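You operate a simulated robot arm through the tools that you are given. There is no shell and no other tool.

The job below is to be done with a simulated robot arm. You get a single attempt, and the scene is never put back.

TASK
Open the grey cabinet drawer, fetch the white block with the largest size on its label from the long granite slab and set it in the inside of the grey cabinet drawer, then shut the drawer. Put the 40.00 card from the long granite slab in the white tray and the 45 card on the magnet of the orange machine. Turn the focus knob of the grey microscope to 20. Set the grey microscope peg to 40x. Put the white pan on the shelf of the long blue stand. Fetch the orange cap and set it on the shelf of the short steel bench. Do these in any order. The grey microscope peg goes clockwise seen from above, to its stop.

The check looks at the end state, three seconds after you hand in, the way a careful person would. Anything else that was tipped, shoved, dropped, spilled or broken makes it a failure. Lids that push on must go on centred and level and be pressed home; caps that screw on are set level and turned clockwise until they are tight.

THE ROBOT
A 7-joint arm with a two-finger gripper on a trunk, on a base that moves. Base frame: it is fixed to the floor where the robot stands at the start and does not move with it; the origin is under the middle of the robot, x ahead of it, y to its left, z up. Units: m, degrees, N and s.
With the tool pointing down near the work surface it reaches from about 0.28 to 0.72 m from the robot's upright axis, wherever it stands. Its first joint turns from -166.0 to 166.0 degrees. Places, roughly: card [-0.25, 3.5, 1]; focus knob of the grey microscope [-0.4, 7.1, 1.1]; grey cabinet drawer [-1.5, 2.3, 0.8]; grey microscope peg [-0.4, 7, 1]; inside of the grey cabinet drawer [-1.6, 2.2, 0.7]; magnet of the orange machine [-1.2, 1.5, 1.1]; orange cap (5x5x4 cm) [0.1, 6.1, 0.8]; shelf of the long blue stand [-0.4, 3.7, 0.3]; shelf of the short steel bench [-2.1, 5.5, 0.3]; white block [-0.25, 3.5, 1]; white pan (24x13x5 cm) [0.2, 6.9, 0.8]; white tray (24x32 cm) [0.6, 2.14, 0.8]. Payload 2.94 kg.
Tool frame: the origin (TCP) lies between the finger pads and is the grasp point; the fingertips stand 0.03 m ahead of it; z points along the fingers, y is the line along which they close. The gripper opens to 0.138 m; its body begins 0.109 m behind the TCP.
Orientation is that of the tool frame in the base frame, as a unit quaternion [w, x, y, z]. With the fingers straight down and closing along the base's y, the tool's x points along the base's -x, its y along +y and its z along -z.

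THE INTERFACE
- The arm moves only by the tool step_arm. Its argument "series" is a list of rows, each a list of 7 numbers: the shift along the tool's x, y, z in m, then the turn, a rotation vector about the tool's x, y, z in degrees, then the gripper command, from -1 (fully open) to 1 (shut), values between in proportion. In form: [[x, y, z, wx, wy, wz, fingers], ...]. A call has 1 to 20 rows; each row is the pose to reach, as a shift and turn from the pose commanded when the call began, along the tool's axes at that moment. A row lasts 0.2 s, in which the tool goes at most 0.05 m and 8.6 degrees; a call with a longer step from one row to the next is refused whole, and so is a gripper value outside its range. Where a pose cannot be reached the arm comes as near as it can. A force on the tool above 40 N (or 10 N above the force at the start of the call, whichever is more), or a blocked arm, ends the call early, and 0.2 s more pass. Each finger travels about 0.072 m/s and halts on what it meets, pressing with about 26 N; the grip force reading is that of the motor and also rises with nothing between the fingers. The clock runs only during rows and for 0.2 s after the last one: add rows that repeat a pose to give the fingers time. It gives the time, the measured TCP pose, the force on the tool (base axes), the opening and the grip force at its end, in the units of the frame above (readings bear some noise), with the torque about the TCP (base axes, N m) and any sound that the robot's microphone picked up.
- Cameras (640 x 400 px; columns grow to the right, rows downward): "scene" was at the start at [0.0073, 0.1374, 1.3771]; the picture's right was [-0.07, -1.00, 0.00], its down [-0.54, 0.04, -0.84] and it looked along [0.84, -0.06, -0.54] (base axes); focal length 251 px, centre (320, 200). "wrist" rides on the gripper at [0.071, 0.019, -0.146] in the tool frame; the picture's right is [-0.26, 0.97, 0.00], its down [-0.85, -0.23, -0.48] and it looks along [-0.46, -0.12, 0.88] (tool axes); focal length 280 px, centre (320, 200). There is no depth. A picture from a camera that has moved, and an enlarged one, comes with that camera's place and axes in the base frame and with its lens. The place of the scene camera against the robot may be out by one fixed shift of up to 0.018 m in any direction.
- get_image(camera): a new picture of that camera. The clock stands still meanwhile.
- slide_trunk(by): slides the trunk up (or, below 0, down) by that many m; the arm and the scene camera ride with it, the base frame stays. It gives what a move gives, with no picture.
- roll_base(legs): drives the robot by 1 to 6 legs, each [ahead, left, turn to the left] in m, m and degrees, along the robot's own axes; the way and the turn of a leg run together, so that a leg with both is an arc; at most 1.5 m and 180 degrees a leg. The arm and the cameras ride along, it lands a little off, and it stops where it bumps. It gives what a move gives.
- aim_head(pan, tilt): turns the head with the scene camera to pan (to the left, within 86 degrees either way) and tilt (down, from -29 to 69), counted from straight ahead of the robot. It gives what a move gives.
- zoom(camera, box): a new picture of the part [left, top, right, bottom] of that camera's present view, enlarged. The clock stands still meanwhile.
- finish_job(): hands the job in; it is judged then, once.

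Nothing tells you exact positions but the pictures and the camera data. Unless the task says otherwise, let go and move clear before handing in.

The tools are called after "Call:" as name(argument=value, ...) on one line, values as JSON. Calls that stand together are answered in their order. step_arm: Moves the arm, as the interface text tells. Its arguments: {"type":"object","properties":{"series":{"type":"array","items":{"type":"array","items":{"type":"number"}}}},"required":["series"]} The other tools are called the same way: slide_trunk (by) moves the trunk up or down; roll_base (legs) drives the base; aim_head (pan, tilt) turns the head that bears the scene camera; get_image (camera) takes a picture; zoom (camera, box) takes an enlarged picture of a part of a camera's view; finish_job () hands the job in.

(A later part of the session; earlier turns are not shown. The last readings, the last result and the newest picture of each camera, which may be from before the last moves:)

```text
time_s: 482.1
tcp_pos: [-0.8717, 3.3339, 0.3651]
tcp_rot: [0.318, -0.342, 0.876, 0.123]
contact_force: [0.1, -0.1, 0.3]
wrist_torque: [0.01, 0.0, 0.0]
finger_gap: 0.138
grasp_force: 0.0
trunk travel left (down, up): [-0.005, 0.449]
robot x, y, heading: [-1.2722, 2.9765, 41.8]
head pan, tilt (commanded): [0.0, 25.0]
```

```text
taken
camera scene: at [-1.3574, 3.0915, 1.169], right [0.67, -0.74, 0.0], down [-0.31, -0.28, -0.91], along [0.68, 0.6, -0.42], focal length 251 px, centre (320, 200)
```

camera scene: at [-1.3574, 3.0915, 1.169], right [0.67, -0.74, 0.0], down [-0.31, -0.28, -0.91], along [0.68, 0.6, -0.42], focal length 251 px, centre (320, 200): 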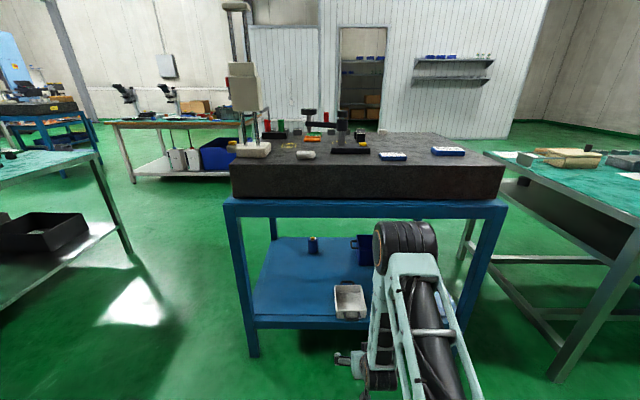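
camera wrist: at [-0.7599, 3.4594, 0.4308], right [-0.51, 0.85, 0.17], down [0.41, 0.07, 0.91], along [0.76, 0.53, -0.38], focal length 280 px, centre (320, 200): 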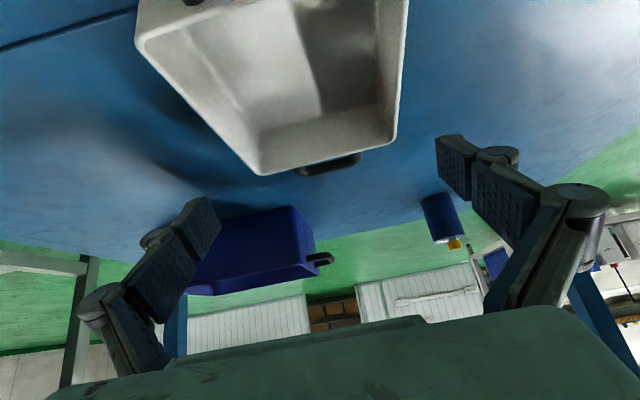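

The pan is on the shelf. I'll zoom in to confirm it sits flat and fully on it.

Call:
zoom(camera="scene", box=[280, 220, 440, 340])

```text
3.33 times, centred on (360, 280) of scene
camera zoom: at [-1.3574, 3.0915, 1.169], right [0.67, -0.74, 0.0], down [-0.31, -0.28, -0.91], along [0.68, 0.6, -0.42], focal length 836 px, centre (187, -67)
```

zoom: 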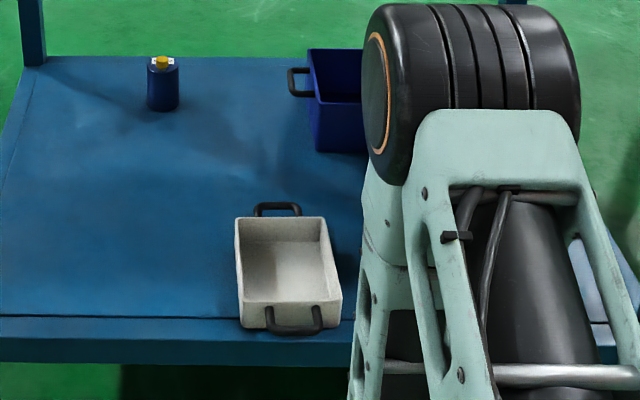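

The pan sits level but its near end is right over the shelf's front rail. I'll nudge it about 5 cm further in by pushing its near handle gently with closed fingers.

Call:
step_arm(series=[[0.016, 0, 0.0192, 0, 0, 0, 0], [0.032, 0, 0.0384, 0, 0, 0, 1], [0.0013, -0.0005, 0.064, 0, 0, 0, 1], [-0.0294, -0.0011, 0.0896, 0, 0, 0, 1], [-0.0602, -0.0016, 0.1152, 0, 0, 0, 1], [-0.0909, -0.0022, 0.1408, 0, 0, 0, 1], [-0.0987, -0.0023, 0.1472, 0, 0, 0, 1], [-0.0987, -0.0023, 0.1472, 0, 0, 0, 1]])

Call:
get_image(camera="wrist")

Call:
zoom(camera="scene", box=[280, 220, 440, 340])

```text
time_s: 483.9
tcp_pos: [-0.7457, 3.4482, 0.3173]
tcp_rot: [0.317, -0.342, 0.876, 0.123]
contact_force: [-0.1, 0.6, 0.4]
wrist_torque: [0.03, 0.01, 0.02]
finger_gap: 0.0
grasp_force: 25.5
trunk travel left (down, up): [-0.005, 0.449]
robot x, y, heading: [-1.2746, 2.9726, 41.8]
head pan, tilt (commanded): [0.0, 25.0]
```

```text
taken
camera wrist: at [-0.868, 3.3627, 0.383], right [-0.51, 0.85, 0.17], down [0.41, 0.07, 0.91], along [0.76, 0.53, -0.38], focal length 280 px, centre (320, 200)
```

wrist: 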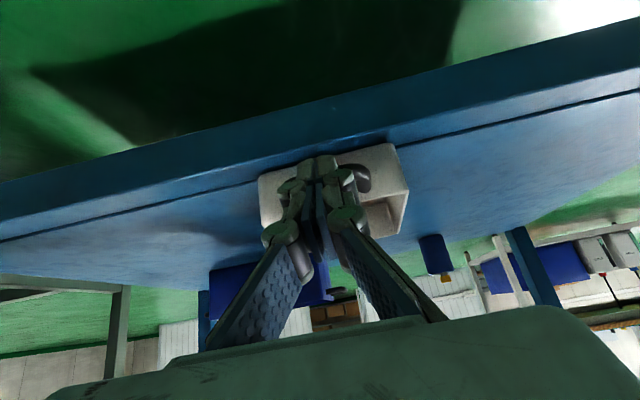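

```text
3.33 times, centred on (360, 280) of scene
camera zoom: at [-1.3574, 3.0914, 1.169], right [0.67, -0.74, 0.0], down [-0.31, -0.28, -0.91], along [0.68, 0.6, -0.42], focal length 836 px, centre (187, -67)
```

zoom: 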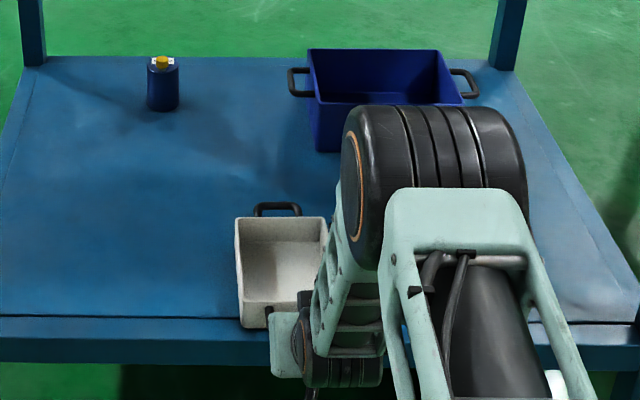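

The fingers line up with the near handle. I'll push forward slowly about 7 cm.

Call:
step_arm(series=[[-0.0077, -0.0001, 0.0064, 0, 0, 0, 1], [-0.0154, -0.0003, 0.0128, 0, 0, 0, 1], [-0.0231, -0.0004, 0.0192, 0, 0, 0, 1], [-0.0307, -0.0005, 0.0256, 0, 0, 0, 1], [-0.0384, -0.0007, 0.032, 0, 0, 0, 1], [-0.0461, -0.0008, 0.0384, 0, 0, 0, 1], [-0.0538, -0.0009, 0.0448, 0, 0, 0, 1], [-0.0561, -0.001, 0.0467, 0, 0, 0, 1]])

Call:
get_image(camera="wrist")

Call:
zoom(camera="scene", box=[280, 220, 440, 340])

```text
time_s: 485.7
tcp_pos: [-0.6921, 3.4983, 0.3146]
tcp_rot: [0.318, -0.342, 0.875, 0.123]
contact_force: [-2.9, -1.4, 8.5]
wrist_torque: [0.08, -0.03, 0.03]
finger_gap: 0.0062
grasp_force: 26.2
trunk travel left (down, up): [-0.005, 0.449]
robot x, y, heading: [-1.2739, 2.9769, 41.5]
head pan, tilt (commanded): [0.0, 25.0]
```

```text
taken
camera wrist: at [-0.8136, 3.4121, 0.3816], right [-0.51, 0.85, 0.17], down [0.41, 0.07, 0.91], along [0.76, 0.53, -0.38], focal length 280 px, centre (320, 200)
```

wrist: 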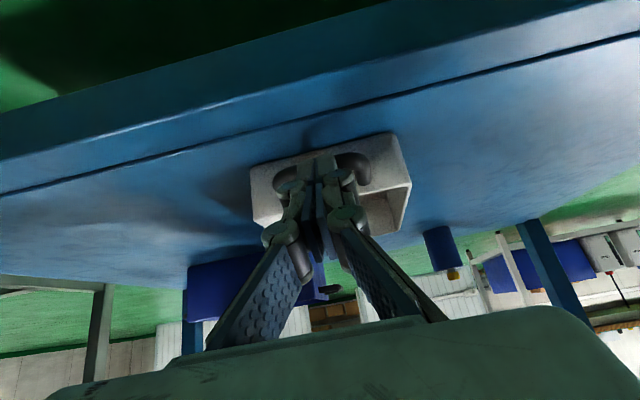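

```text
3.33 times, centred on (360, 280) of scene
camera zoom: at [-1.3582, 3.0908, 1.1691], right [0.67, -0.74, 0.0], down [-0.31, -0.28, -0.91], along [0.68, 0.6, -0.42], focal length 836 px, centre (187, -67)
```

zoom: 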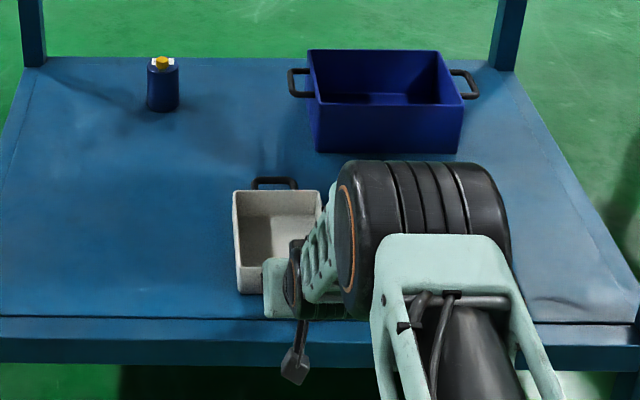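

The pan slid in about 4 cm, but my fingertips are now pressing on its handle from above. I'll lift straight up gently.

Call:
step_arm(series=[[-0.0032, 0, -0.0038, 0, 0, 0, 1], [-0.0077, 0, -0.0092, 0, 0, 0, 1], [-0.0128, 0, -0.0154, 0, 0, 0, 1], [-0.0205, 0, -0.0246, 0, 0, 0, 1], [-0.032, 0, -0.0384, 0, 0, 0, 1], [-0.048, 0, -0.0577, 0, 0, 0, 1], [-0.048, 0, -0.0577, 0, 0, 0, 1]])

Call:
get_image(camera="wrist")

Call:
zoom(camera="scene", box=[280, 220, 440, 340])

```text
time_s: 487.3
tcp_pos: [-0.6907, 3.4959, 0.3919]
tcp_rot: [0.317, -0.342, 0.876, 0.123]
contact_force: [-0.4, -0.2, 0.4]
wrist_torque: [0.0, -0.03, 0.02]
finger_gap: 0.0002
grasp_force: 25.5
trunk travel left (down, up): [-0.005, 0.449]
robot x, y, heading: [-1.2764, 2.9742, 42.0]
head pan, tilt (commanded): [0.0, 25.0]
```

```text
taken
camera wrist: at [-0.8143, 3.4101, 0.457], right [-0.51, 0.85, 0.17], down [0.41, 0.07, 0.91], along [0.76, 0.53, -0.38], focal length 280 px, centre (320, 200)
```

wrist: 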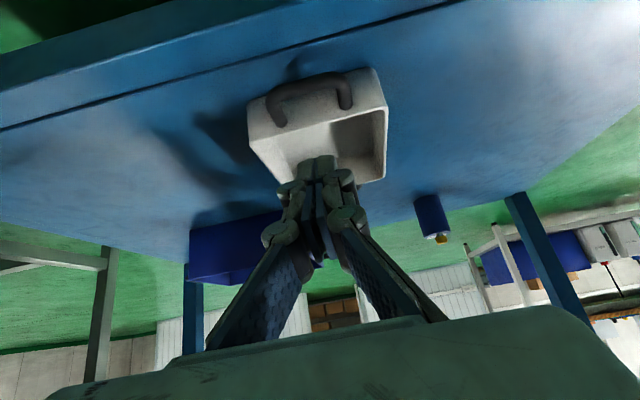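

```text
3.33 times, centred on (360, 280) of scene
camera zoom: at [-1.3574, 3.0914, 1.169], right [0.67, -0.74, 0.0], down [-0.31, -0.28, -0.91], along [0.68, 0.6, -0.42], focal length 836 px, centre (187, -67)
```

zoom: 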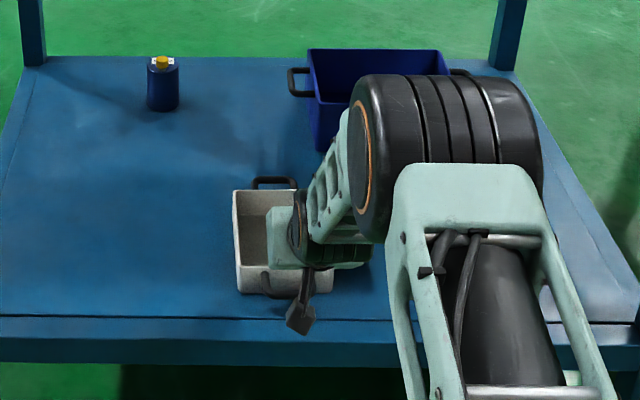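

The pan is now fully inside the shelf and level. I'll withdraw, raise the trunk and head for the orange cap.

Call:
step_arm(series=[[0.0269, 0.0005, -0.0224, 0, 0, 0, 1], [0.0538, 0.001, -0.0448, 0, 0, 0, 1], [0.0807, 0.0014, -0.0672, 0, 0, 0, 1], [0.1076, 0.0019, -0.0896, 0, 0, 0, 1], [0.1345, 0.0024, -0.112, 0, 0, 0, 1], [0.1614, 0.0029, -0.1344, 0, 0, 0, 1], [0.185, 0.0033, -0.154, 0, 0, 0, 1], [0.185, 0.0033, -0.154, 0, 0, 0, 0]])

Call:
slide_trunk(by=0.42)

Call:
get_image(camera="scene")

```text
time_s: 489.1
tcp_pos: [-0.8718, 3.3378, 0.3904]
tcp_rot: [0.317, -0.342, 0.876, 0.123]
contact_force: [0.5, 0.0, -0.3]
wrist_torque: [0.0, 0.04, -0.01]
finger_gap: 0.0539
grasp_force: 0.1
trunk travel left (down, up): [-0.005, 0.449]
robot x, y, heading: [-1.2763, 2.9774, 42.0]
head pan, tilt (commanded): [0.0, 25.0]
```

```text
refused: 0.42 is not a number from -0.4 to 0.4
```

```text
taken
camera scene: at [-1.3574, 3.0915, 1.169], right [0.67, -0.74, 0.0], down [-0.31, -0.28, -0.91], along [0.68, 0.6, -0.42], focal length 251 px, centre (320, 200)
```

scene: 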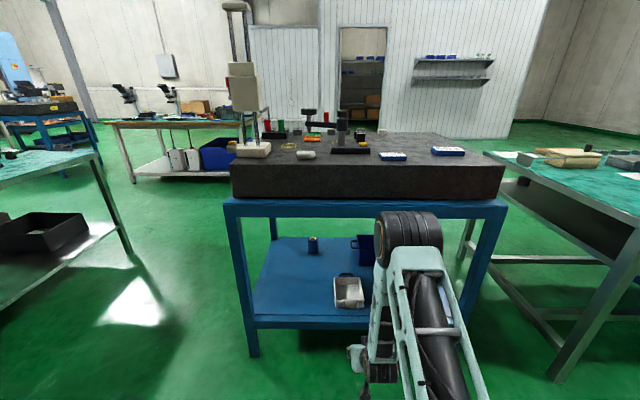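

I'll raise the trunk within its limits, lift the arm and drive through the gap to the microscope table's front, near the cap.

Call:
slide_trunk(by=0.38)

Call:
step_arm(series=[[-0.0256, 0, -0.0307, 0, 0, 0, 0], [-0.0512, 0, -0.0615, 0, 0, 0, 0], [-0.0768, 0, -0.0923, 0, 0, 0, 0], [-0.1024, 0, -0.123, 0, 0, 0, 0], [-0.128, 0, -0.1538, 0, 0, 0, 0], [-0.1536, 0, -0.1845, 0, 0, 0, 0], [-0.1536, 0, -0.1845, 0, 0, 0, 0]])

Call:
roll_base(legs=[[0, 1.0, 0], [1.2, 0, 0], [1.1, 0, 0]])

Call:
get_image(camera="scene")

```text
time_s: 492.8
tcp_pos: [-0.8714, 3.337, 0.7702]
tcp_rot: [0.317, -0.342, 0.876, 0.123]
contact_force: [0.3, -0.8, 0.0]
wrist_torque: [-0.04, 0.03, -0.01]
finger_gap: 0.069
grasp_force: 0.1
trunk travel left (down, up): [-0.385, 0.069]
robot x, y, heading: [-1.2723, 2.9761, 41.9]
head pan, tilt (commanded): [0.0, 25.0]
```

```text
time_s: 494.4
tcp_pos: [-0.8699, 3.3388, 1.0093]
tcp_rot: [0.317, -0.342, 0.876, 0.123]
contact_force: [0.3, 0.3, -0.3]
wrist_torque: [0.03, -0.01, -0.02]
finger_gap: 0.0689
grasp_force: 0.1
trunk travel left (down, up): [-0.385, 0.069]
robot x, y, heading: [-1.2765, 2.9714, 41.9]
head pan, tilt (commanded): [0.0, 25.0]
```

```text
time_s: 514.5
tcp_pos: [0.2822, 5.5702, 1.0088]
tcp_rot: [0.318, -0.332, 0.88, 0.12]
contact_force: [-0.4, -0.6, 0.3]
wrist_torque: [0.0, 0.01, 0.03]
finger_gap: 0.0687
grasp_force: 0.0
trunk travel left (down, up): [-0.385, 0.069]
robot x, y, heading: [-0.1312, 5.2195, 40.4]
head pan, tilt (commanded): [0.0, 25.0]
```

```text
taken
camera scene: at [-0.2095, 5.3354, 1.549], right [0.65, -0.76, 0.0], down [-0.32, -0.27, -0.91], along [0.69, 0.59, -0.42], focal length 251 px, centre (320, 200)
```

scene: 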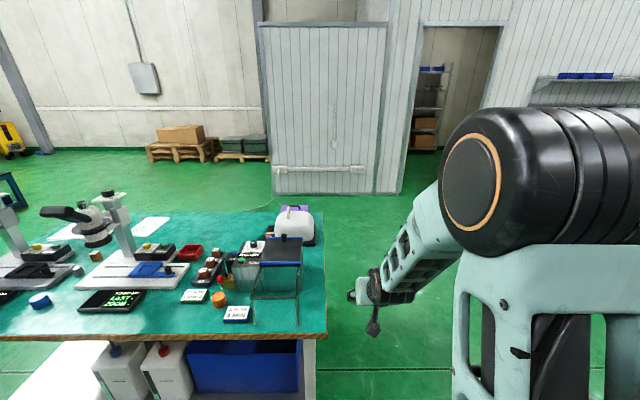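

I'm in front of the table's right part; the orange cap is visible near the front. I'll zoom in.

Call:
zoom(camera="scene", box=[160, 230, 330, 340])

```text
3.64 times, centred on (245, 285) of scene
camera zoom: at [-0.2095, 5.3354, 1.549], right [0.65, -0.76, 0.0], down [-0.32, -0.27, -0.91], along [0.69, 0.59, -0.42], focal length 912 px, centre (593, -109)
```

zoom: 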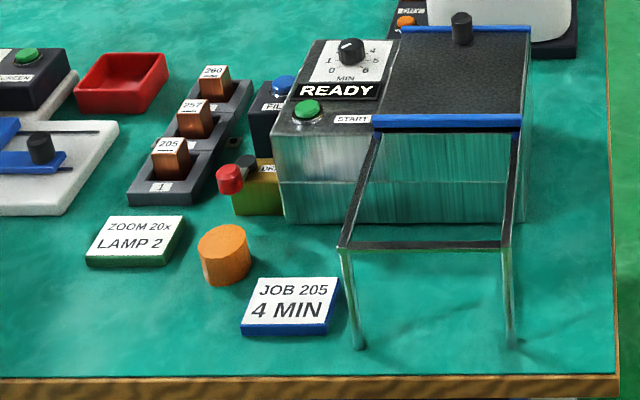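

The orange cap stands between two low cards, with a valve behind it. I'll line up in front of it and lower to inspect with the wrist camera.

Call:
roll_base(legs=[[0.08, 0.5, 1.6]])

Call:
get_image(camera="wrist")

Call:
get_image(camera="scene")

```text
time_s: 519.4
tcp_pos: [-0.0016, 6.0164, 1.0087]
tcp_rot: [0.317, -0.343, 0.876, 0.123]
contact_force: [0.4, 0.5, 0.4]
wrist_torque: [-0.03, -0.02, 0.02]
finger_gap: 0.0692
grasp_force: 0.0
trunk travel left (down, up): [-0.385, 0.069]
robot x, y, heading: [-0.4011, 5.6516, 42.3]
head pan, tilt (commanded): [0.0, 25.0]
```

```text
taken
camera wrist: at [-0.1234, 5.9295, 1.075], right [-0.51, 0.85, 0.17], down [0.41, 0.07, 0.91], along [0.76, 0.53, -0.38], focal length 280 px, centre (320, 200)
```

wrist: 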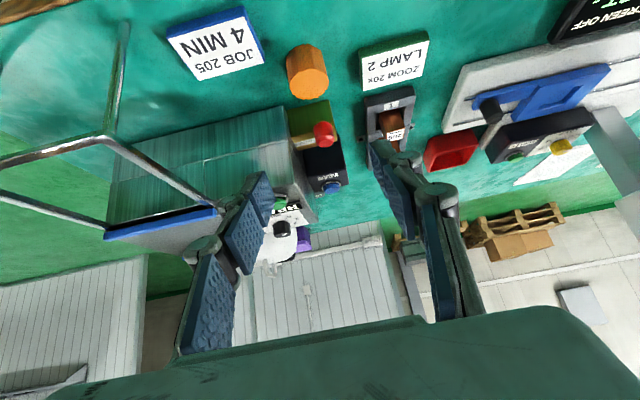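

```text
taken
camera scene: at [-0.4873, 5.7671, 1.549], right [0.67, -0.74, 0.0], down [-0.31, -0.28, -0.91], along [0.67, 0.61, -0.42], focal length 251 px, centre (320, 200)
```

scene: 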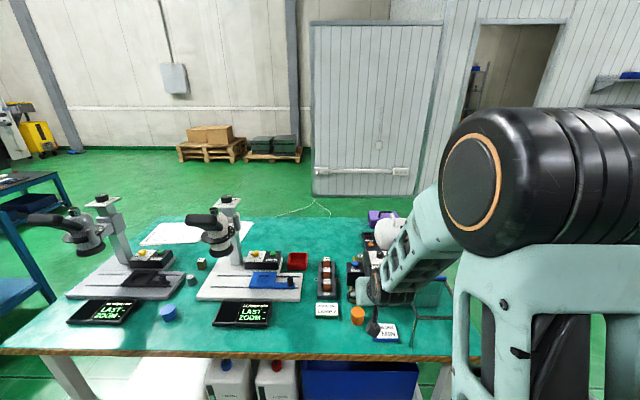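

I'll zoom into the wrist view for the cap.

Call:
zoom(camera="wrist", box=[220, 10, 420, 160])

```text
2.67 times, centred on (320, 85) of wrist
camera zoom: at [-0.1234, 5.9295, 1.075], right [-0.51, 0.85, 0.17], down [0.41, 0.07, 0.91], along [0.76, 0.53, -0.38], focal length 748 px, centre (320, 507)
```

zoom: 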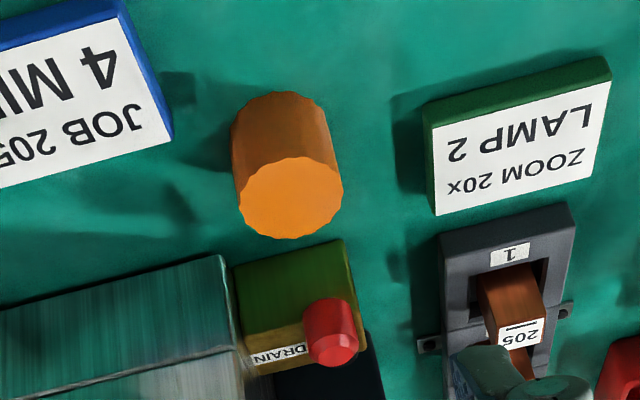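

The cap is at (0.076, 6.088), top at z≈0.82; the neighbouring cards are about 2 cm thick. I'll grip only its upper half with the tool pitched 40°. First, a pose just above it.

Call:
step_arm(series=[[0.0007, 0, 0.035, 0, 0, 0, 0], [0.0013, -0.0001, 0.07, 0, 0, 0, 0], [0.002, -0.0001, 0.105, 0, 0, 0, 0], [0.0027, -0.0002, 0.1393, 0, 0, 0, 0], [0.0027, -0.0002, 0.1393, 0, 0, 0, 0]])

Call:
get_image(camera="wrist")

```text
time_s: 520.6
tcp_pos: [0.0647, 6.0751, 0.8983]
tcp_rot: [0.317, -0.343, 0.876, 0.124]
contact_force: [0.5, -0.2, -0.7]
wrist_torque: [-0.04, -0.03, 0.02]
finger_gap: 0.0691
grasp_force: 0.1
trunk travel left (down, up): [-0.385, 0.069]
robot x, y, heading: [-0.4011, 5.6519, 42.0]
head pan, tilt (commanded): [0.0, 25.0]
```

```text
taken
camera wrist: at [-0.0584, 5.9886, 0.9643], right [-0.51, 0.85, 0.17], down [0.41, 0.07, 0.91], along [0.76, 0.53, -0.38], focal length 280 px, centre (320, 200)
```

wrist: 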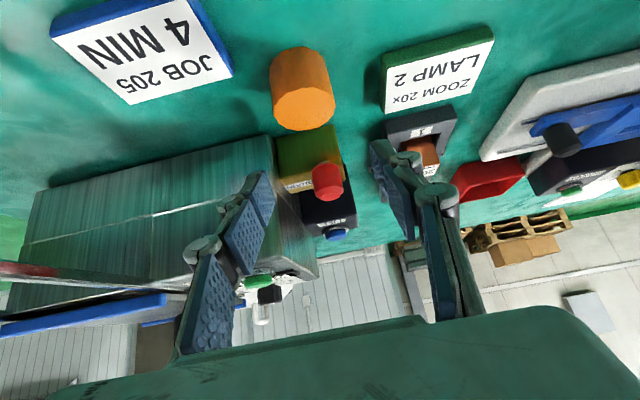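

The cap is well aligned. I'll descend to grip its upper half and close.

Call:
step_arm(series=[[0.0128, -0.0005, 0.0154, 0, 0, 0, 0], [0.0256, -0.001, 0.0307, 0, 0, 0, 0], [0.0352, -0.0012, 0.0423, 0, 0, 0, 0], [0.0412, -0.0012, 0.0494, 0, 0, 0, 0], [0.0412, -0.0012, 0.0494, 0, 0, 0, 0]])

Call:
get_image(camera="wrist")

```text
time_s: 521.8
tcp_pos: [0.0644, 6.0735, 0.8355]
tcp_rot: [0.318, -0.343, 0.875, 0.124]
contact_force: [1.1, 0.2, 0.1]
wrist_torque: [-0.01, 0.03, -0.02]
finger_gap: 0.0689
grasp_force: 0.1
trunk travel left (down, up): [-0.385, 0.069]
robot x, y, heading: [-0.4035, 5.6508, 42.1]
head pan, tilt (commanded): [0.0, 25.0]
```

```text
taken
camera wrist: at [-0.0585, 5.9877, 0.9022], right [-0.51, 0.85, 0.17], down [0.41, 0.07, 0.91], along [0.76, 0.53, -0.38], focal length 280 px, centre (320, 200)
```

wrist: 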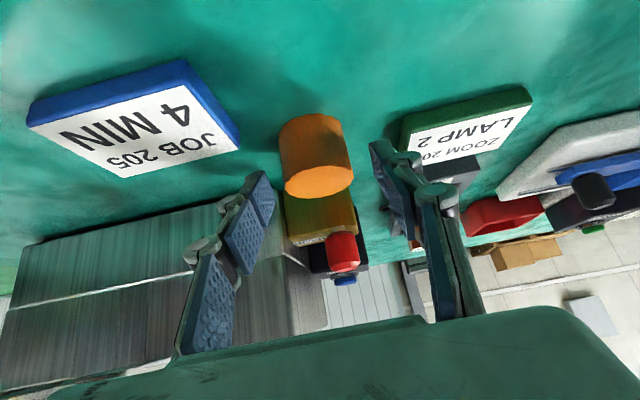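

The cap is between the fingers. I'll go 12 mm lower for a firmer hold and close.

Call:
step_arm(series=[[0.0038, 0, 0.0046, 0, 0, 0, 0], [0.0077, 0, 0.0092, 0, 0, 0, 0], [0.0077, 0, 0.0092, 0, 0, 0, 0.3], [0.0077, 0, 0.0092, 0, 0, 0, 0.6], [0.0077, 0, 0.0092, 0, 0, 0, 1], [0.0077, 0, 0.0092, 0, 0, 0, 1]])

Call:
get_image(camera="wrist")

```text
time_s: 523.2
tcp_pos: [0.0638, 6.0733, 0.8239]
tcp_rot: [0.317, -0.343, 0.875, 0.124]
contact_force: [-1.5, -0.2, 0.5]
wrist_torque: [0.02, -0.03, 0.0]
finger_gap: 0.0453
grasp_force: 25.8
trunk travel left (down, up): [-0.385, 0.069]
robot x, y, heading: [-0.4035, 5.651, 42.1]
head pan, tilt (commanded): [0.0, 25.0]
```

```text
taken
camera wrist: at [-0.058, 5.9875, 0.8898], right [-0.51, 0.85, 0.17], down [0.41, 0.07, 0.91], along [0.76, 0.53, -0.38], focal length 280 px, centre (320, 200)
```

wrist: 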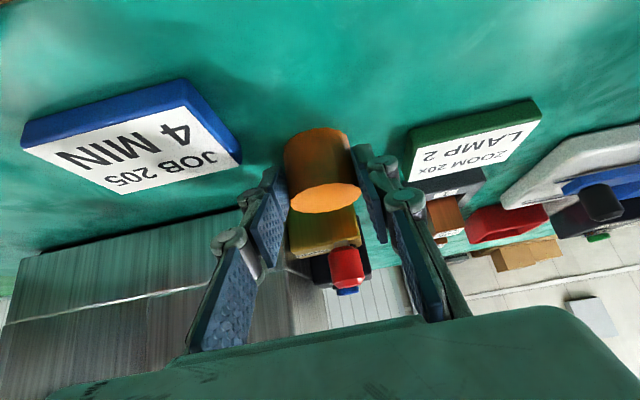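

The cap is gripped (gap 45 mm). I'll lift it slowly.

Call:
step_arm(series=[[-0.0019, 0, -0.0023, 0, 0, 0, 1], [-0.0045, 0, -0.0054, 0, 0, 0, 1], [-0.0083, 0, -0.01, 0, 0, 0, 1], [-0.0128, 0, -0.0154, 0, 0, 0, 1], [-0.0192, 0, -0.0231, 0, 0, 0, 1], [-0.0275, 0, -0.0331, 0, 0, 0, 1], [-0.0371, 0, -0.0446, 0, 0, 0, 1], [-0.048, 0, -0.0577, 0, 0, 0, 1], [-0.0595, 0, -0.0715, 0, 0, 0, 1], [-0.071, 0, -0.0853, 0, 0, 0, 1], [-0.083, 0, -0.1, 0, 0, 0, 1], [-0.096, 0, -0.1153, 0, 0, 0, 1], [-0.096, 0, -0.1153, 0, 0, 0, 1]])

Call:
get_image(camera="wrist")

```text
time_s: 526.0
tcp_pos: [0.063, 6.0732, 0.9752]
tcp_rot: [0.317, -0.343, 0.875, 0.124]
contact_force: [0.6, 0.8, 0.2]
wrist_torque: [0.01, 0.0, 0.01]
finger_gap: 0.0455
grasp_force: 26.4
trunk travel left (down, up): [-0.385, 0.069]
robot x, y, heading: [-0.4071, 5.6493, 42.1]
head pan, tilt (commanded): [0.0, 25.0]
```

```text
taken
camera wrist: at [-0.0586, 5.9874, 1.0399], right [-0.51, 0.85, 0.17], down [0.41, 0.07, 0.91], along [0.76, 0.53, -0.38], focal length 280 px, centre (320, 200)
```

wrist: 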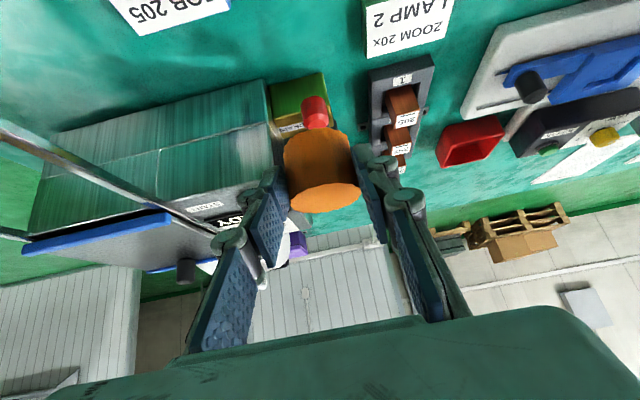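

The cap is held. I'll retract it a bit, back away from the table, and turn toward the short steel bench.

Call:
step_arm(series=[[0.0115, 0.0002, -0.0096, 0, 0, 0, 1], [0.0269, 0.0005, -0.0224, 0, 0, 0, 1], [0.0461, 0.0008, -0.0384, 0, 0, 0, 1], [0.0653, 0.0012, -0.0544, 0, 0, 0, 1], [0.0845, 0.0015, -0.0704, 0, 0, 0, 1], [0.1, 0.0018, -0.0833, 0, 0, 0, 1], [0.1, 0.0018, -0.0833, 0, 0, 0, 1]])

Call:
roll_base(legs=[[-0.25, 0, 0], [0, 0.8, 0], [0, 0, 90], [0, 0, 90]])

Call:
aim_head(pan=0, tilt=35)

Call:
get_image(camera="scene")

```text
time_s: 527.6
tcp_pos: [-0.0326, 5.9858, 0.974]
tcp_rot: [0.318, -0.343, 0.875, 0.123]
contact_force: [-0.1, -0.4, -0.3]
wrist_torque: [-0.02, 0.0, 0.0]
finger_gap: 0.0452
grasp_force: 25.8
trunk travel left (down, up): [-0.385, 0.069]
robot x, y, heading: [-0.4045, 5.6487, 41.8]
head pan, tilt (commanded): [0.0, 25.0]
```

```text
time_s: 544.1
tcp_pos: [-1.4982, 5.737, 0.9722]
tcp_rot: [0.123, 0.875, 0.344, -0.317]
contact_force: [-0.2, -0.7, -0.6]
wrist_torque: [-0.03, -0.02, -0.01]
finger_gap: 0.0451
grasp_force: 25.9
trunk travel left (down, up): [-0.385, 0.069]
robot x, y, heading: [-1.1252, 6.0743, -137.9]
head pan, tilt (commanded): [0.0, 25.0]
```

```text
time_s: 544.8
tcp_pos: [-1.4972, 5.7376, 0.9742]
tcp_rot: [0.124, 0.875, 0.344, -0.317]
contact_force: [-0.2, -0.3, -0.2]
wrist_torque: [0.02, 0.01, -0.03]
finger_gap: 0.0452
grasp_force: 26.1
trunk travel left (down, up): [-0.385, 0.069]
robot x, y, heading: [-1.1284, 6.0716, -137.7]
head pan, tilt (commanded): [0.0, 35.0]
```

```text
taken
camera scene: at [-1.0436, 5.977, 1.5333], right [-0.67, 0.74, 0.0], down [0.42, 0.38, -0.82], along [-0.61, -0.55, -0.57], focal length 251 px, centre (320, 200)
```

scene: 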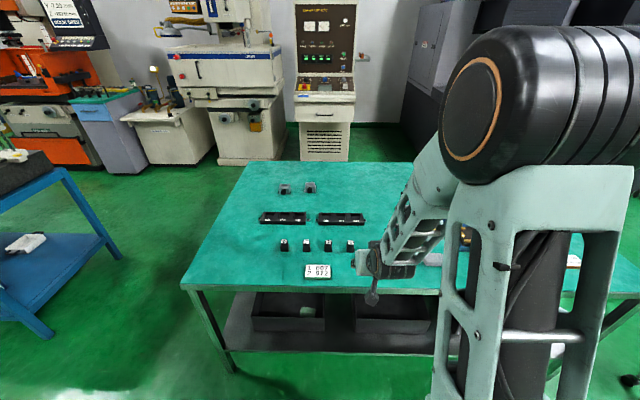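

The bench's shelf has black bins on its left portion. I'll strafe right to see the other part of the shelf.

Call:
roll_base(legs=[[0, -0.7, 0]])

Call:
slide_trunk(by=-0.3)

Call:
aim_head(pan=15, tilt=25)

Call:
get_image(camera="scene")

Call:
get_image(camera="wrist")

```text
time_s: 551.5
tcp_pos: [-1.9734, 6.2658, 0.9734]
tcp_rot: [0.124, 0.875, 0.343, -0.318]
contact_force: [0.1, 0.0, -0.1]
wrist_torque: [-0.04, 0.03, -0.03]
finger_gap: 0.0452
grasp_force: 25.7
trunk travel left (down, up): [-0.385, 0.069]
robot x, y, heading: [-1.6036, 6.6012, -137.8]
head pan, tilt (commanded): [0.0, 35.0]
```

```text
time_s: 554.5
tcp_pos: [-1.9739, 6.2639, 0.6719]
tcp_rot: [0.125, 0.875, 0.344, -0.317]
contact_force: [-0.9, -1.0, 0.1]
wrist_torque: [-0.02, 0.01, 0.02]
finger_gap: 0.0433
grasp_force: 25.6
trunk travel left (down, up): [-0.085, 0.369]
robot x, y, heading: [-1.6026, 6.6009, -138.0]
head pan, tilt (commanded): [0.0, 35.0]
```

```text
time_s: 555.2
tcp_pos: [-1.9739, 6.2653, 0.6738]
tcp_rot: [0.124, 0.876, 0.343, -0.317]
contact_force: [-0.3, -0.9, -1.1]
wrist_torque: [0.01, -0.01, 0.05]
finger_gap: 0.0431
grasp_force: 25.8
trunk travel left (down, up): [-0.085, 0.369]
robot x, y, heading: [-1.5989, 6.599, -137.8]
head pan, tilt (commanded): [15.0, 25.0]
```

```text
taken
camera scene: at [-1.5043, 6.485, 1.249], right [-0.84, 0.55, 0.0], down [0.23, 0.35, -0.91], along [-0.49, -0.76, -0.42], focal length 251 px, centre (320, 200)
```

scene: 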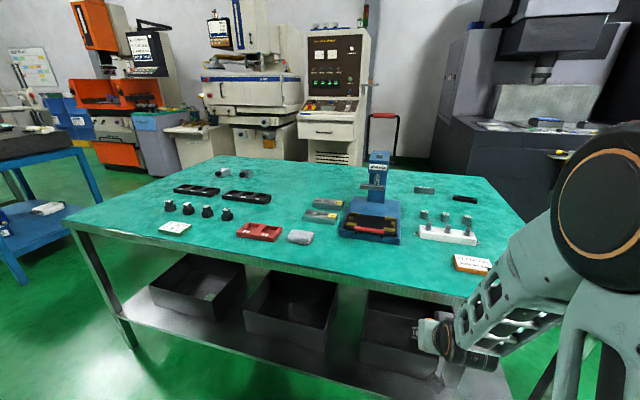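

```text
taken
camera wrist: at [-1.8524, 6.3513, 0.7394], right [0.51, -0.85, 0.17], down [-0.41, -0.07, 0.91], along [-0.76, -0.53, -0.38], focal length 280 px, centre (320, 200)
```

wrist: 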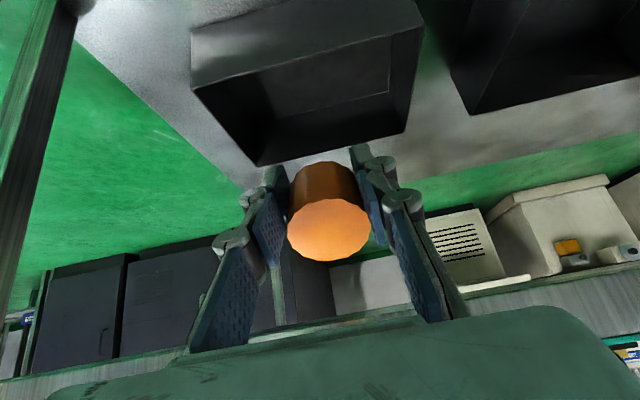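

The shelf's near half is full of bins, but its far half (toward the corridor) is free, so I'll place the cap from the corridor side. The cap also looks tilted in my grip — it probably brushed the bench edge when I lowered. I'll back off first, then raise the trunk and look.

Call:
roll_base(legs=[[-0.2, 0, 0]])

Call:
slide_trunk(by=0.3)

Call:
get_image(camera="scene")

Call:
zoom(camera="wrist", box=[220, 100, 440, 280])

```text
time_s: 556.8
tcp_pos: [-1.826, 6.3979, 0.673]
tcp_rot: [0.123, 0.876, 0.342, -0.317]
contact_force: [0.0, -0.8, -1.3]
wrist_torque: [0.02, 0.02, 0.01]
finger_gap: 0.0433
grasp_force: 26.1
trunk travel left (down, up): [-0.085, 0.369]
robot x, y, heading: [-1.4543, 6.7341, -138.0]
head pan, tilt (commanded): [15.0, 25.0]
```

```text
time_s: 559.8
tcp_pos: [-1.8271, 6.398, 0.9728]
tcp_rot: [0.122, 0.876, 0.342, -0.317]
contact_force: [-0.3, 0.2, -0.3]
wrist_torque: [0.02, -0.02, 0.03]
finger_gap: 0.0432
grasp_force: 26.4
trunk travel left (down, up): [-0.385, 0.069]
robot x, y, heading: [-1.4558, 6.7308, -138.0]
head pan, tilt (commanded): [15.0, 25.0]
```

```text
taken
camera scene: at [-1.3567, 6.6173, 1.549], right [-0.84, 0.55, 0.0], down [0.23, 0.35, -0.91], along [-0.5, -0.76, -0.42], focal length 251 px, centre (320, 200)
```

scene: 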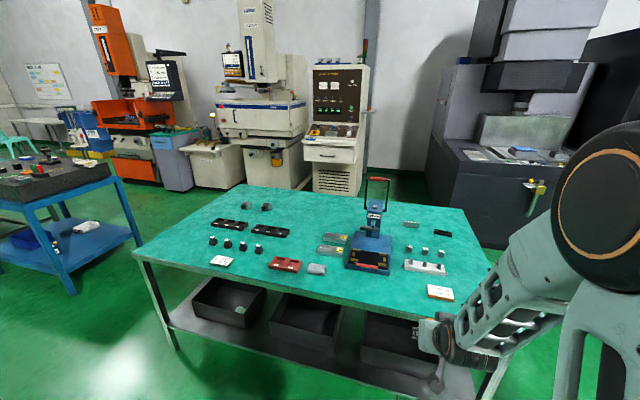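

```text
2.22 times, centred on (330, 190) of wrist
camera zoom: at [-1.7051, 6.4844, 1.0393], right [0.51, -0.85, 0.17], down [-0.41, -0.07, 0.91], along [-0.76, -0.53, -0.38], focal length 623 px, centre (298, 222)
```

zoom: 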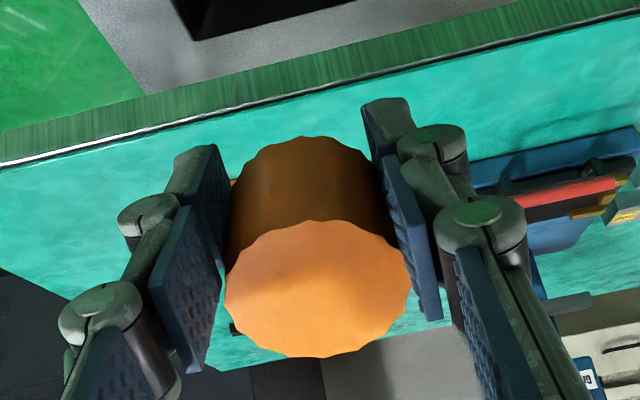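

The cap is tilted about 30° in the fingers but still held; pressing it down onto the shelf will bring it flat again. I'll drive around through the gap to the corridor side of the bench.

Call:
roll_base(legs=[[0, 1.0, 0], [0, 0.9, 0], [1.2, 0, 0], [1.05, 0, 0], [0, 0, -90]])

Call:
aim_head(pan=0, tilt=20)

Call:
get_image(camera="scene")

```text
time_s: 591.2
tcp_pos: [-2.167, 4.1857, 0.9726]
tcp_rot: [-0.135, 0.864, -0.372, -0.312]
contact_force: [0.5, -0.2, -1.2]
wrist_torque: [-0.03, 0.0, -0.01]
finger_gap: 0.0434
grasp_force: 26.2
trunk travel left (down, up): [-0.385, 0.069]
robot x, y, heading: [-1.828, 3.8171, 132.5]
head pan, tilt (commanded): [15.0, 25.0]
```

```text
time_s: 592.0
tcp_pos: [-2.1665, 4.1863, 0.9737]
tcp_rot: [-0.136, 0.864, -0.372, -0.312]
contact_force: [1.3, 0.6, -0.7]
wrist_torque: [-0.01, 0.01, 0.02]
finger_gap: 0.043
grasp_force: 26.4
trunk travel left (down, up): [-0.385, 0.069]
robot x, y, heading: [-1.8247, 3.819, 132.7]
head pan, tilt (commanded): [0.0, 20.0]
```

```text
taken
camera scene: at [-1.9377, 3.7444, 1.5571], right [0.74, 0.68, 0.0], down [0.23, -0.25, -0.94], along [-0.64, 0.69, -0.34], focal length 251 px, centre (320, 200)
```

scene: 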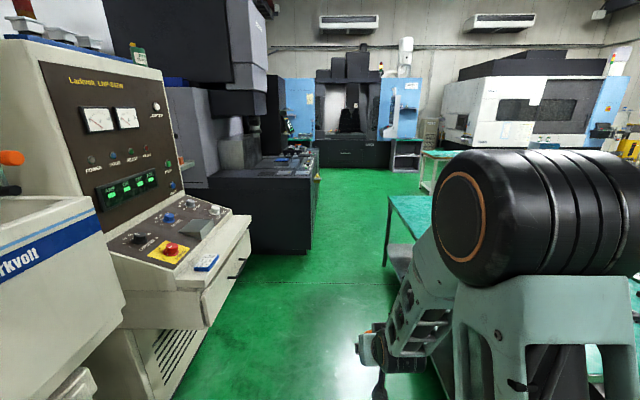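

The corridor is clear. I'll drive ahead along the bench and turn to face it.

Call:
roll_base(legs=[[1.1, 0.03, 0], [0, 0, -90.7]])

Call:
aim_head(pan=15, tilt=35)

Call:
get_image(camera="scene")

Call:
get_image(camera="wrist")

```text
time_s: 601.5
tcp_pos: [-2.2122, 4.9355, 0.9728]
tcp_rot: [0.318, -0.336, 0.878, 0.121]
contact_force: [0.3, -0.3, -1.3]
wrist_torque: [0.0, -0.02, 0.0]
finger_gap: 0.0432
grasp_force: 26.0
trunk travel left (down, up): [-0.385, 0.069]
robot x, y, heading: [-2.5874, 4.6065, 40.9]
head pan, tilt (commanded): [0.0, 20.0]
```

```text
time_s: 602.3
tcp_pos: [-2.2131, 4.935, 0.9741]
tcp_rot: [0.318, -0.337, 0.878, 0.121]
contact_force: [0.0, -0.1, -0.7]
wrist_torque: [-0.01, 0.02, -0.01]
finger_gap: 0.0433
grasp_force: 25.8
trunk travel left (down, up): [-0.385, 0.069]
robot x, y, heading: [-2.5899, 4.6059, 41.0]
head pan, tilt (commanded): [15.0, 35.0]
```

```text
taken
camera scene: at [-2.6908, 4.7361, 1.5333], right [0.83, -0.56, 0.0], down [-0.32, -0.47, -0.82], along [0.46, 0.68, -0.57], focal length 251 px, centre (320, 200)
```

scene: 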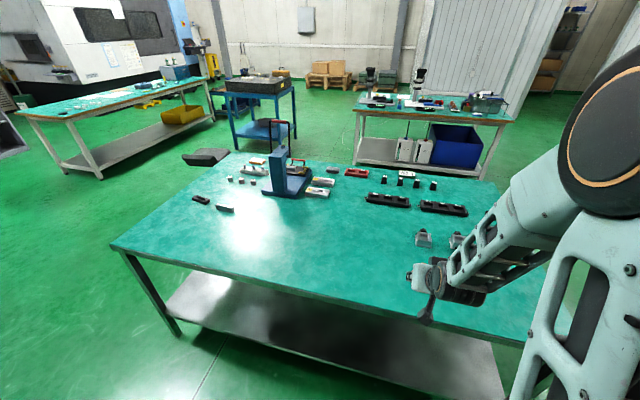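

```text
taken
camera wrist: at [-2.3361, 4.8511, 1.0393], right [-0.49, 0.85, 0.17], down [0.41, 0.06, 0.91], along [0.77, 0.52, -0.38], focal length 280 px, centre (320, 200)
```

wrist: 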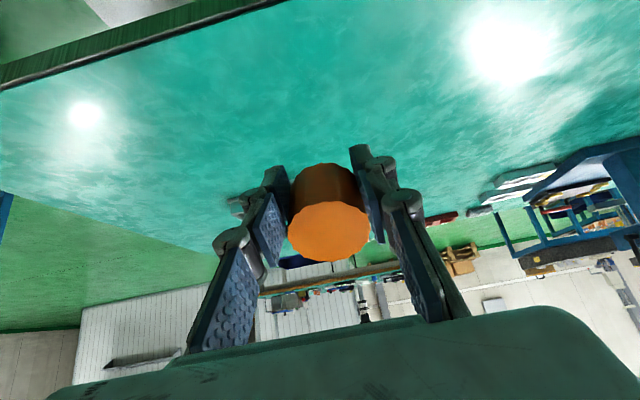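

I'm facing the bench from the corridor side, where the shelf's front half is empty. The cap is right above the bench edge, so I'll back up first, then lower the trunk.

Call:
roll_base(legs=[[-0.17, 0, 1]])

Call:
slide_trunk(by=-0.38)

Call:
get_image(camera="scene")

Call:
get_image(camera="wrist")

```text
time_s: 603.8
tcp_pos: [-2.346, 4.8296, 0.9726]
tcp_rot: [0.317, -0.344, 0.875, 0.124]
contact_force: [-0.6, -0.4, -0.3]
wrist_torque: [0.01, 0.01, -0.01]
finger_gap: 0.043
grasp_force: 26.0
trunk travel left (down, up): [-0.385, 0.069]
robot x, y, heading: [-2.7173, 4.493, 42.0]
head pan, tilt (commanded): [15.0, 35.0]
```

```text
time_s: 607.4
tcp_pos: [-2.3468, 4.8275, 0.5929]
tcp_rot: [0.317, -0.343, 0.875, 0.123]
contact_force: [-0.6, 0.4, -0.4]
wrist_torque: [-0.03, -0.02, 0.02]
finger_gap: 0.0432
grasp_force: 25.7
trunk travel left (down, up): [-0.005, 0.449]
robot x, y, heading: [-2.7159, 4.4961, 41.8]
head pan, tilt (commanded): [15.0, 35.0]
```

```text
taken
camera scene: at [-2.8209, 4.6209, 1.1533], right [0.84, -0.54, 0.0], down [-0.31, -0.48, -0.82], along [0.45, 0.69, -0.57], focal length 251 px, centre (320, 200)
```

scene: 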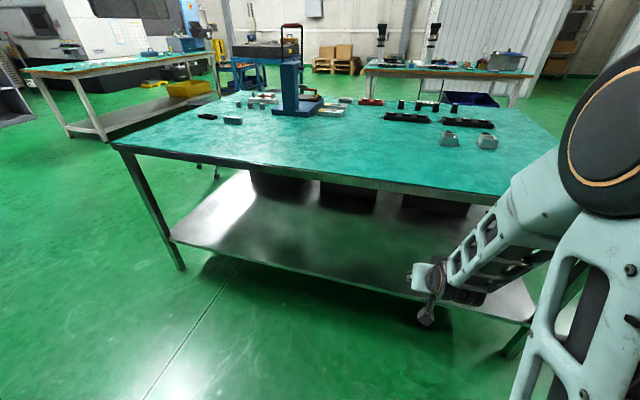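

```text
taken
camera wrist: at [-2.4684, 4.7423, 0.6594], right [-0.51, 0.84, 0.17], down [0.41, 0.07, 0.91], along [0.76, 0.53, -0.38], focal length 280 px, centre (320, 200)
```

wrist: 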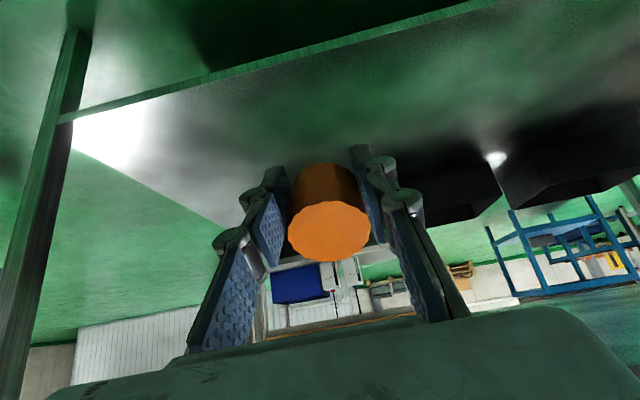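

The shelf ahead is clear. I'll lower the cap in front of it, then extend in under the bench top.

Call:
step_arm(series=[[0.0104, -0.0002, 0.0282, 0, 0, 0, 1], [0.0209, -0.0003, 0.0564, 0, 0, 0, 1], [0.0313, -0.0005, 0.0846, 0, 0, 0, 1], [0.0417, -0.0006, 0.1127, 0, 0, 0, 1], [0.0522, -0.0008, 0.1409, 0, 0, 0, 1], [0.0626, -0.0009, 0.1691, 0, 0, 0, 1], [0.0626, -0.0009, 0.1691, 0, 0, 0, 1]])

Call:
get_image(camera="wrist")

Call:
get_image(camera="scene")

```text
time_s: 609.0
tcp_pos: [-2.3009, 4.8664, 0.4239]
tcp_rot: [0.317, -0.344, 0.875, 0.124]
contact_force: [0.5, 0.6, -0.5]
wrist_torque: [-0.02, 0.01, -0.01]
finger_gap: 0.0433
grasp_force: 26.2
trunk travel left (down, up): [-0.005, 0.449]
robot x, y, heading: [-2.7159, 4.4941, 42.5]
head pan, tilt (commanded): [15.0, 35.0]
```

```text
taken
camera wrist: at [-2.4231, 4.7815, 0.4892], right [-0.51, 0.84, 0.17], down [0.41, 0.07, 0.91], along [0.76, 0.53, -0.38], focal length 280 px, centre (320, 200)
```

wrist: 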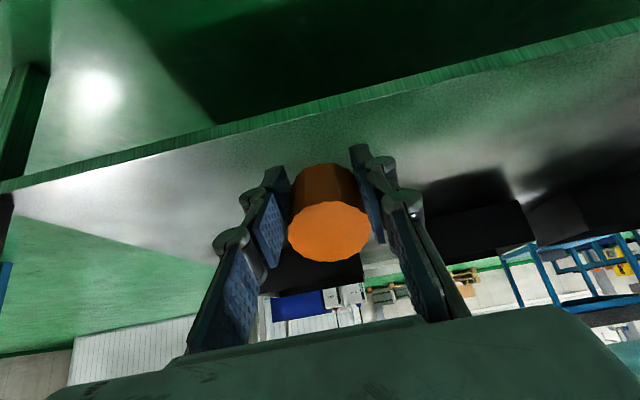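

```text
taken
camera scene: at [-2.8209, 4.6209, 1.1532], right [0.84, -0.54, 0.0], down [-0.31, -0.48, -0.82], along [0.45, 0.69, -0.57], focal length 251 px, centre (320, 200)
```

scene: 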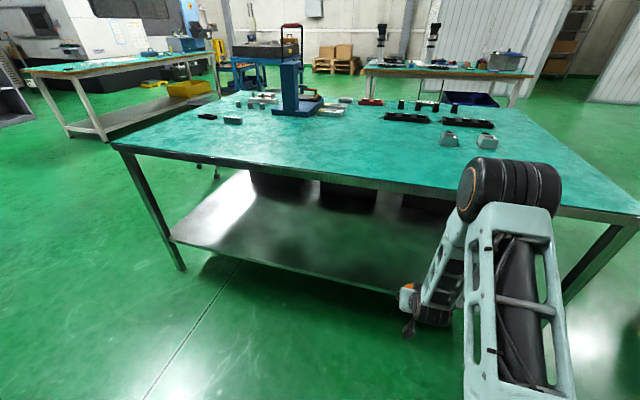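

Everything is clear. I'll extend the arm in over the shelf.

Call:
step_arm(series=[[-0.0205, -0.0004, 0.0249, 0, 0, 0, 1], [-0.041, -0.0008, 0.0498, 0, 0, 0, 1], [-0.0615, -0.0011, 0.0747, 0, 0, 0, 1], [-0.082, -0.0015, 0.0996, 0, 0, 0, 1], [-0.1025, -0.0019, 0.1244, 0, 0, 0, 1], [-0.123, -0.0023, 0.1493, 0, 0, 0, 1], [-0.1435, -0.0026, 0.1742, 0, 0, 0, 1], [-0.164, -0.003, 0.1991, 0, 0, 0, 1], [-0.1845, -0.0034, 0.224, 0, 0, 0, 1], [-0.1845, -0.0034, 0.224, 0, 0, 0, 1]])

Call:
get_image(camera="wrist")

Call:
get_image(camera="scene")

```text
time_s: 611.2
tcp_pos: [-2.0892, 5.0608, 0.3682]
tcp_rot: [0.316, -0.344, 0.876, 0.124]
contact_force: [0.0, 0.3, 0.1]
wrist_torque: [0.02, 0.01, 0.03]
finger_gap: 0.0429
grasp_force: 25.9
trunk travel left (down, up): [-0.005, 0.449]
robot x, y, heading: [-2.7158, 4.4933, 42.1]
head pan, tilt (commanded): [15.0, 35.0]
```

```text
taken
camera wrist: at [-2.2117, 4.9747, 0.434], right [-0.51, 0.84, 0.17], down [0.41, 0.07, 0.91], along [0.76, 0.53, -0.38], focal length 280 px, centre (320, 200)
```

wrist: 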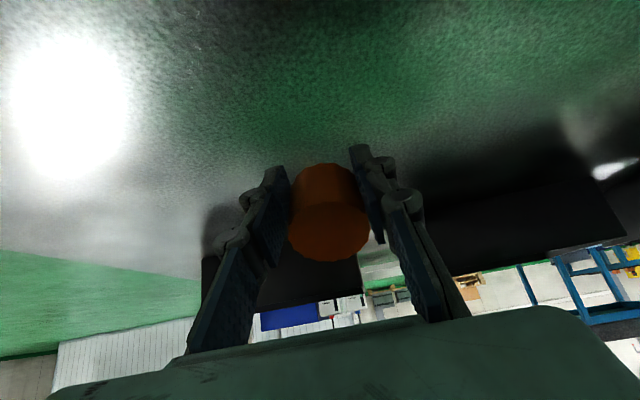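

```text
taken
camera scene: at [-2.8209, 4.6209, 1.1532], right [0.84, -0.54, 0.0], down [-0.31, -0.48, -0.82], along [0.45, 0.69, -0.57], focal length 251 px, centre (320, 200)
```

scene: 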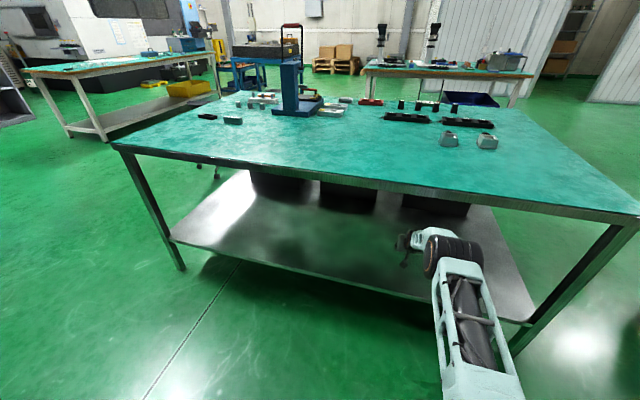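

The cap is over the clear shelf area. I'll lower slowly until it touches.

Call:
step_arm(series=[[0.0051, 0, 0.0062, 0, 0, 0, 1], [0.0102, 0, 0.0123, 0, 0, 0, 1], [0.0154, 0, 0.0185, 0, 0, 0, 1], [0.0205, 0, 0.0246, 0, 0, 0, 1], [0.0256, 0, 0.0308, 0, 0, 0, 1], [0.0256, 0, 0.0308, 0, 0, 0, 1]])

Call:
step_arm(series=[[0.0019, 0, 0.0023, 0, 0, 0, 1], [0.0038, 0, 0.0046, 0, 0, 0, 1], [0.0058, 0, 0.0069, 0, 0, 0, 1], [0.0058, 0, 0.0069, 0, 0, 0, 1]])

```text
time_s: 612.6
tcp_pos: [-2.0887, 5.0588, 0.3286]
tcp_rot: [0.317, -0.343, 0.875, 0.124]
contact_force: [-0.7, -0.7, 0.6]
wrist_torque: [-0.03, 0.01, -0.02]
finger_gap: 0.0429
grasp_force: 26.8
trunk travel left (down, up): [-0.005, 0.449]
robot x, y, heading: [-2.7151, 4.4941, 42.1]
head pan, tilt (commanded): [15.0, 35.0]
```

```text
time_s: 613.6
tcp_pos: [-2.0911, 5.0599, 0.3187]
tcp_rot: [0.317, -0.343, 0.875, 0.123]
contact_force: [0.1, 0.3, -0.4]
wrist_torque: [-0.02, 0.02, -0.02]
finger_gap: 0.0433
grasp_force: 26.1
trunk travel left (down, up): [-0.005, 0.449]
robot x, y, heading: [-2.7182, 4.4911, 42.2]
head pan, tilt (commanded): [15.0, 35.0]
```

Call:
step_arm(series=[[0.0019, 0, 0.0023, 0, 0, 0, 1], [0.0038, 0, 0.0046, 0, 0, 0, 1], [0.0058, 0, 0.0069, 0, 0, 0, 1], [0.0077, 0, 0.0092, 0, 0, 0, 1], [0.0077, 0, 0.0092, 0, 0, 0, 1]])

Call:
get_image(camera="wrist")

```text
time_s: 614.8
tcp_pos: [-2.0895, 5.0595, 0.3063]
tcp_rot: [0.317, -0.344, 0.875, 0.124]
contact_force: [0.8, -0.8, 0.2]
wrist_torque: [-0.02, 0.0, 0.0]
finger_gap: 0.0429
grasp_force: 26.3
trunk travel left (down, up): [-0.005, 0.449]
robot x, y, heading: [-2.7118, 4.4909, 42.1]
head pan, tilt (commanded): [15.0, 35.0]
```

```text
taken
camera wrist: at [-2.2119, 4.974, 0.3742], right [-0.51, 0.84, 0.17], down [0.41, 0.07, 0.91], along [0.76, 0.53, -0.38], focal length 280 px, centre (320, 200)
```

wrist: 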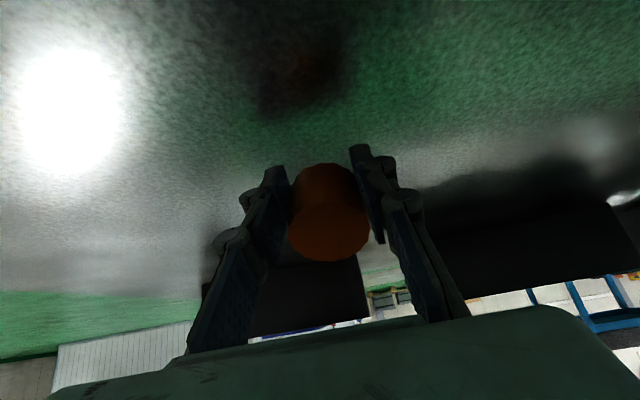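

By the cap's reflection, the shelf is at z≈0.244, so contact is about a centimetre away. I'll continue in small steps.

Call:
step_arm(series=[[0.0019, 0, 0.0023, 0, 0, 0, 1], [0.0038, 0, 0.0046, 0, 0, 0, 1], [0.0058, 0, 0.0069, 0, 0, 0, 1], [0.0064, 0, 0.0077, 0, 0, 0, 1]])

```text
time_s: 615.8
tcp_pos: [-2.0911, 5.0598, 0.2984]
tcp_rot: [0.317, -0.345, 0.875, 0.124]
contact_force: [-0.2, -1.4, -0.6]
wrist_torque: [-0.03, 0.01, 0.03]
finger_gap: 0.0433
grasp_force: 26.1
trunk travel left (down, up): [-0.005, 0.449]
robot x, y, heading: [-2.7178, 4.4948, 42.0]
head pan, tilt (commanded): [15.0, 35.0]
```

Call:
step_arm(series=[[0.0019, 0, 0.0023, 0, 0, 0, 1], [0.0038, 0, 0.0046, 0, 0, 0, 1], [0.0051, 0, 0.0062, 0, 0, 0, 1], [0.0051, 0, 0.0062, 0, 0, 0, 1]])

```text
time_s: 616.8
tcp_pos: [-2.0891, 5.0601, 0.2903]
tcp_rot: [0.318, -0.343, 0.875, 0.124]
contact_force: [0.0, -0.7, 2.7]
wrist_torque: [0.07, -0.02, 0.02]
finger_gap: 0.0433
grasp_force: 26.7
trunk travel left (down, up): [-0.005, 0.449]
robot x, y, heading: [-2.7165, 4.493, 42.0]
head pan, tilt (commanded): [15.0, 35.0]
```

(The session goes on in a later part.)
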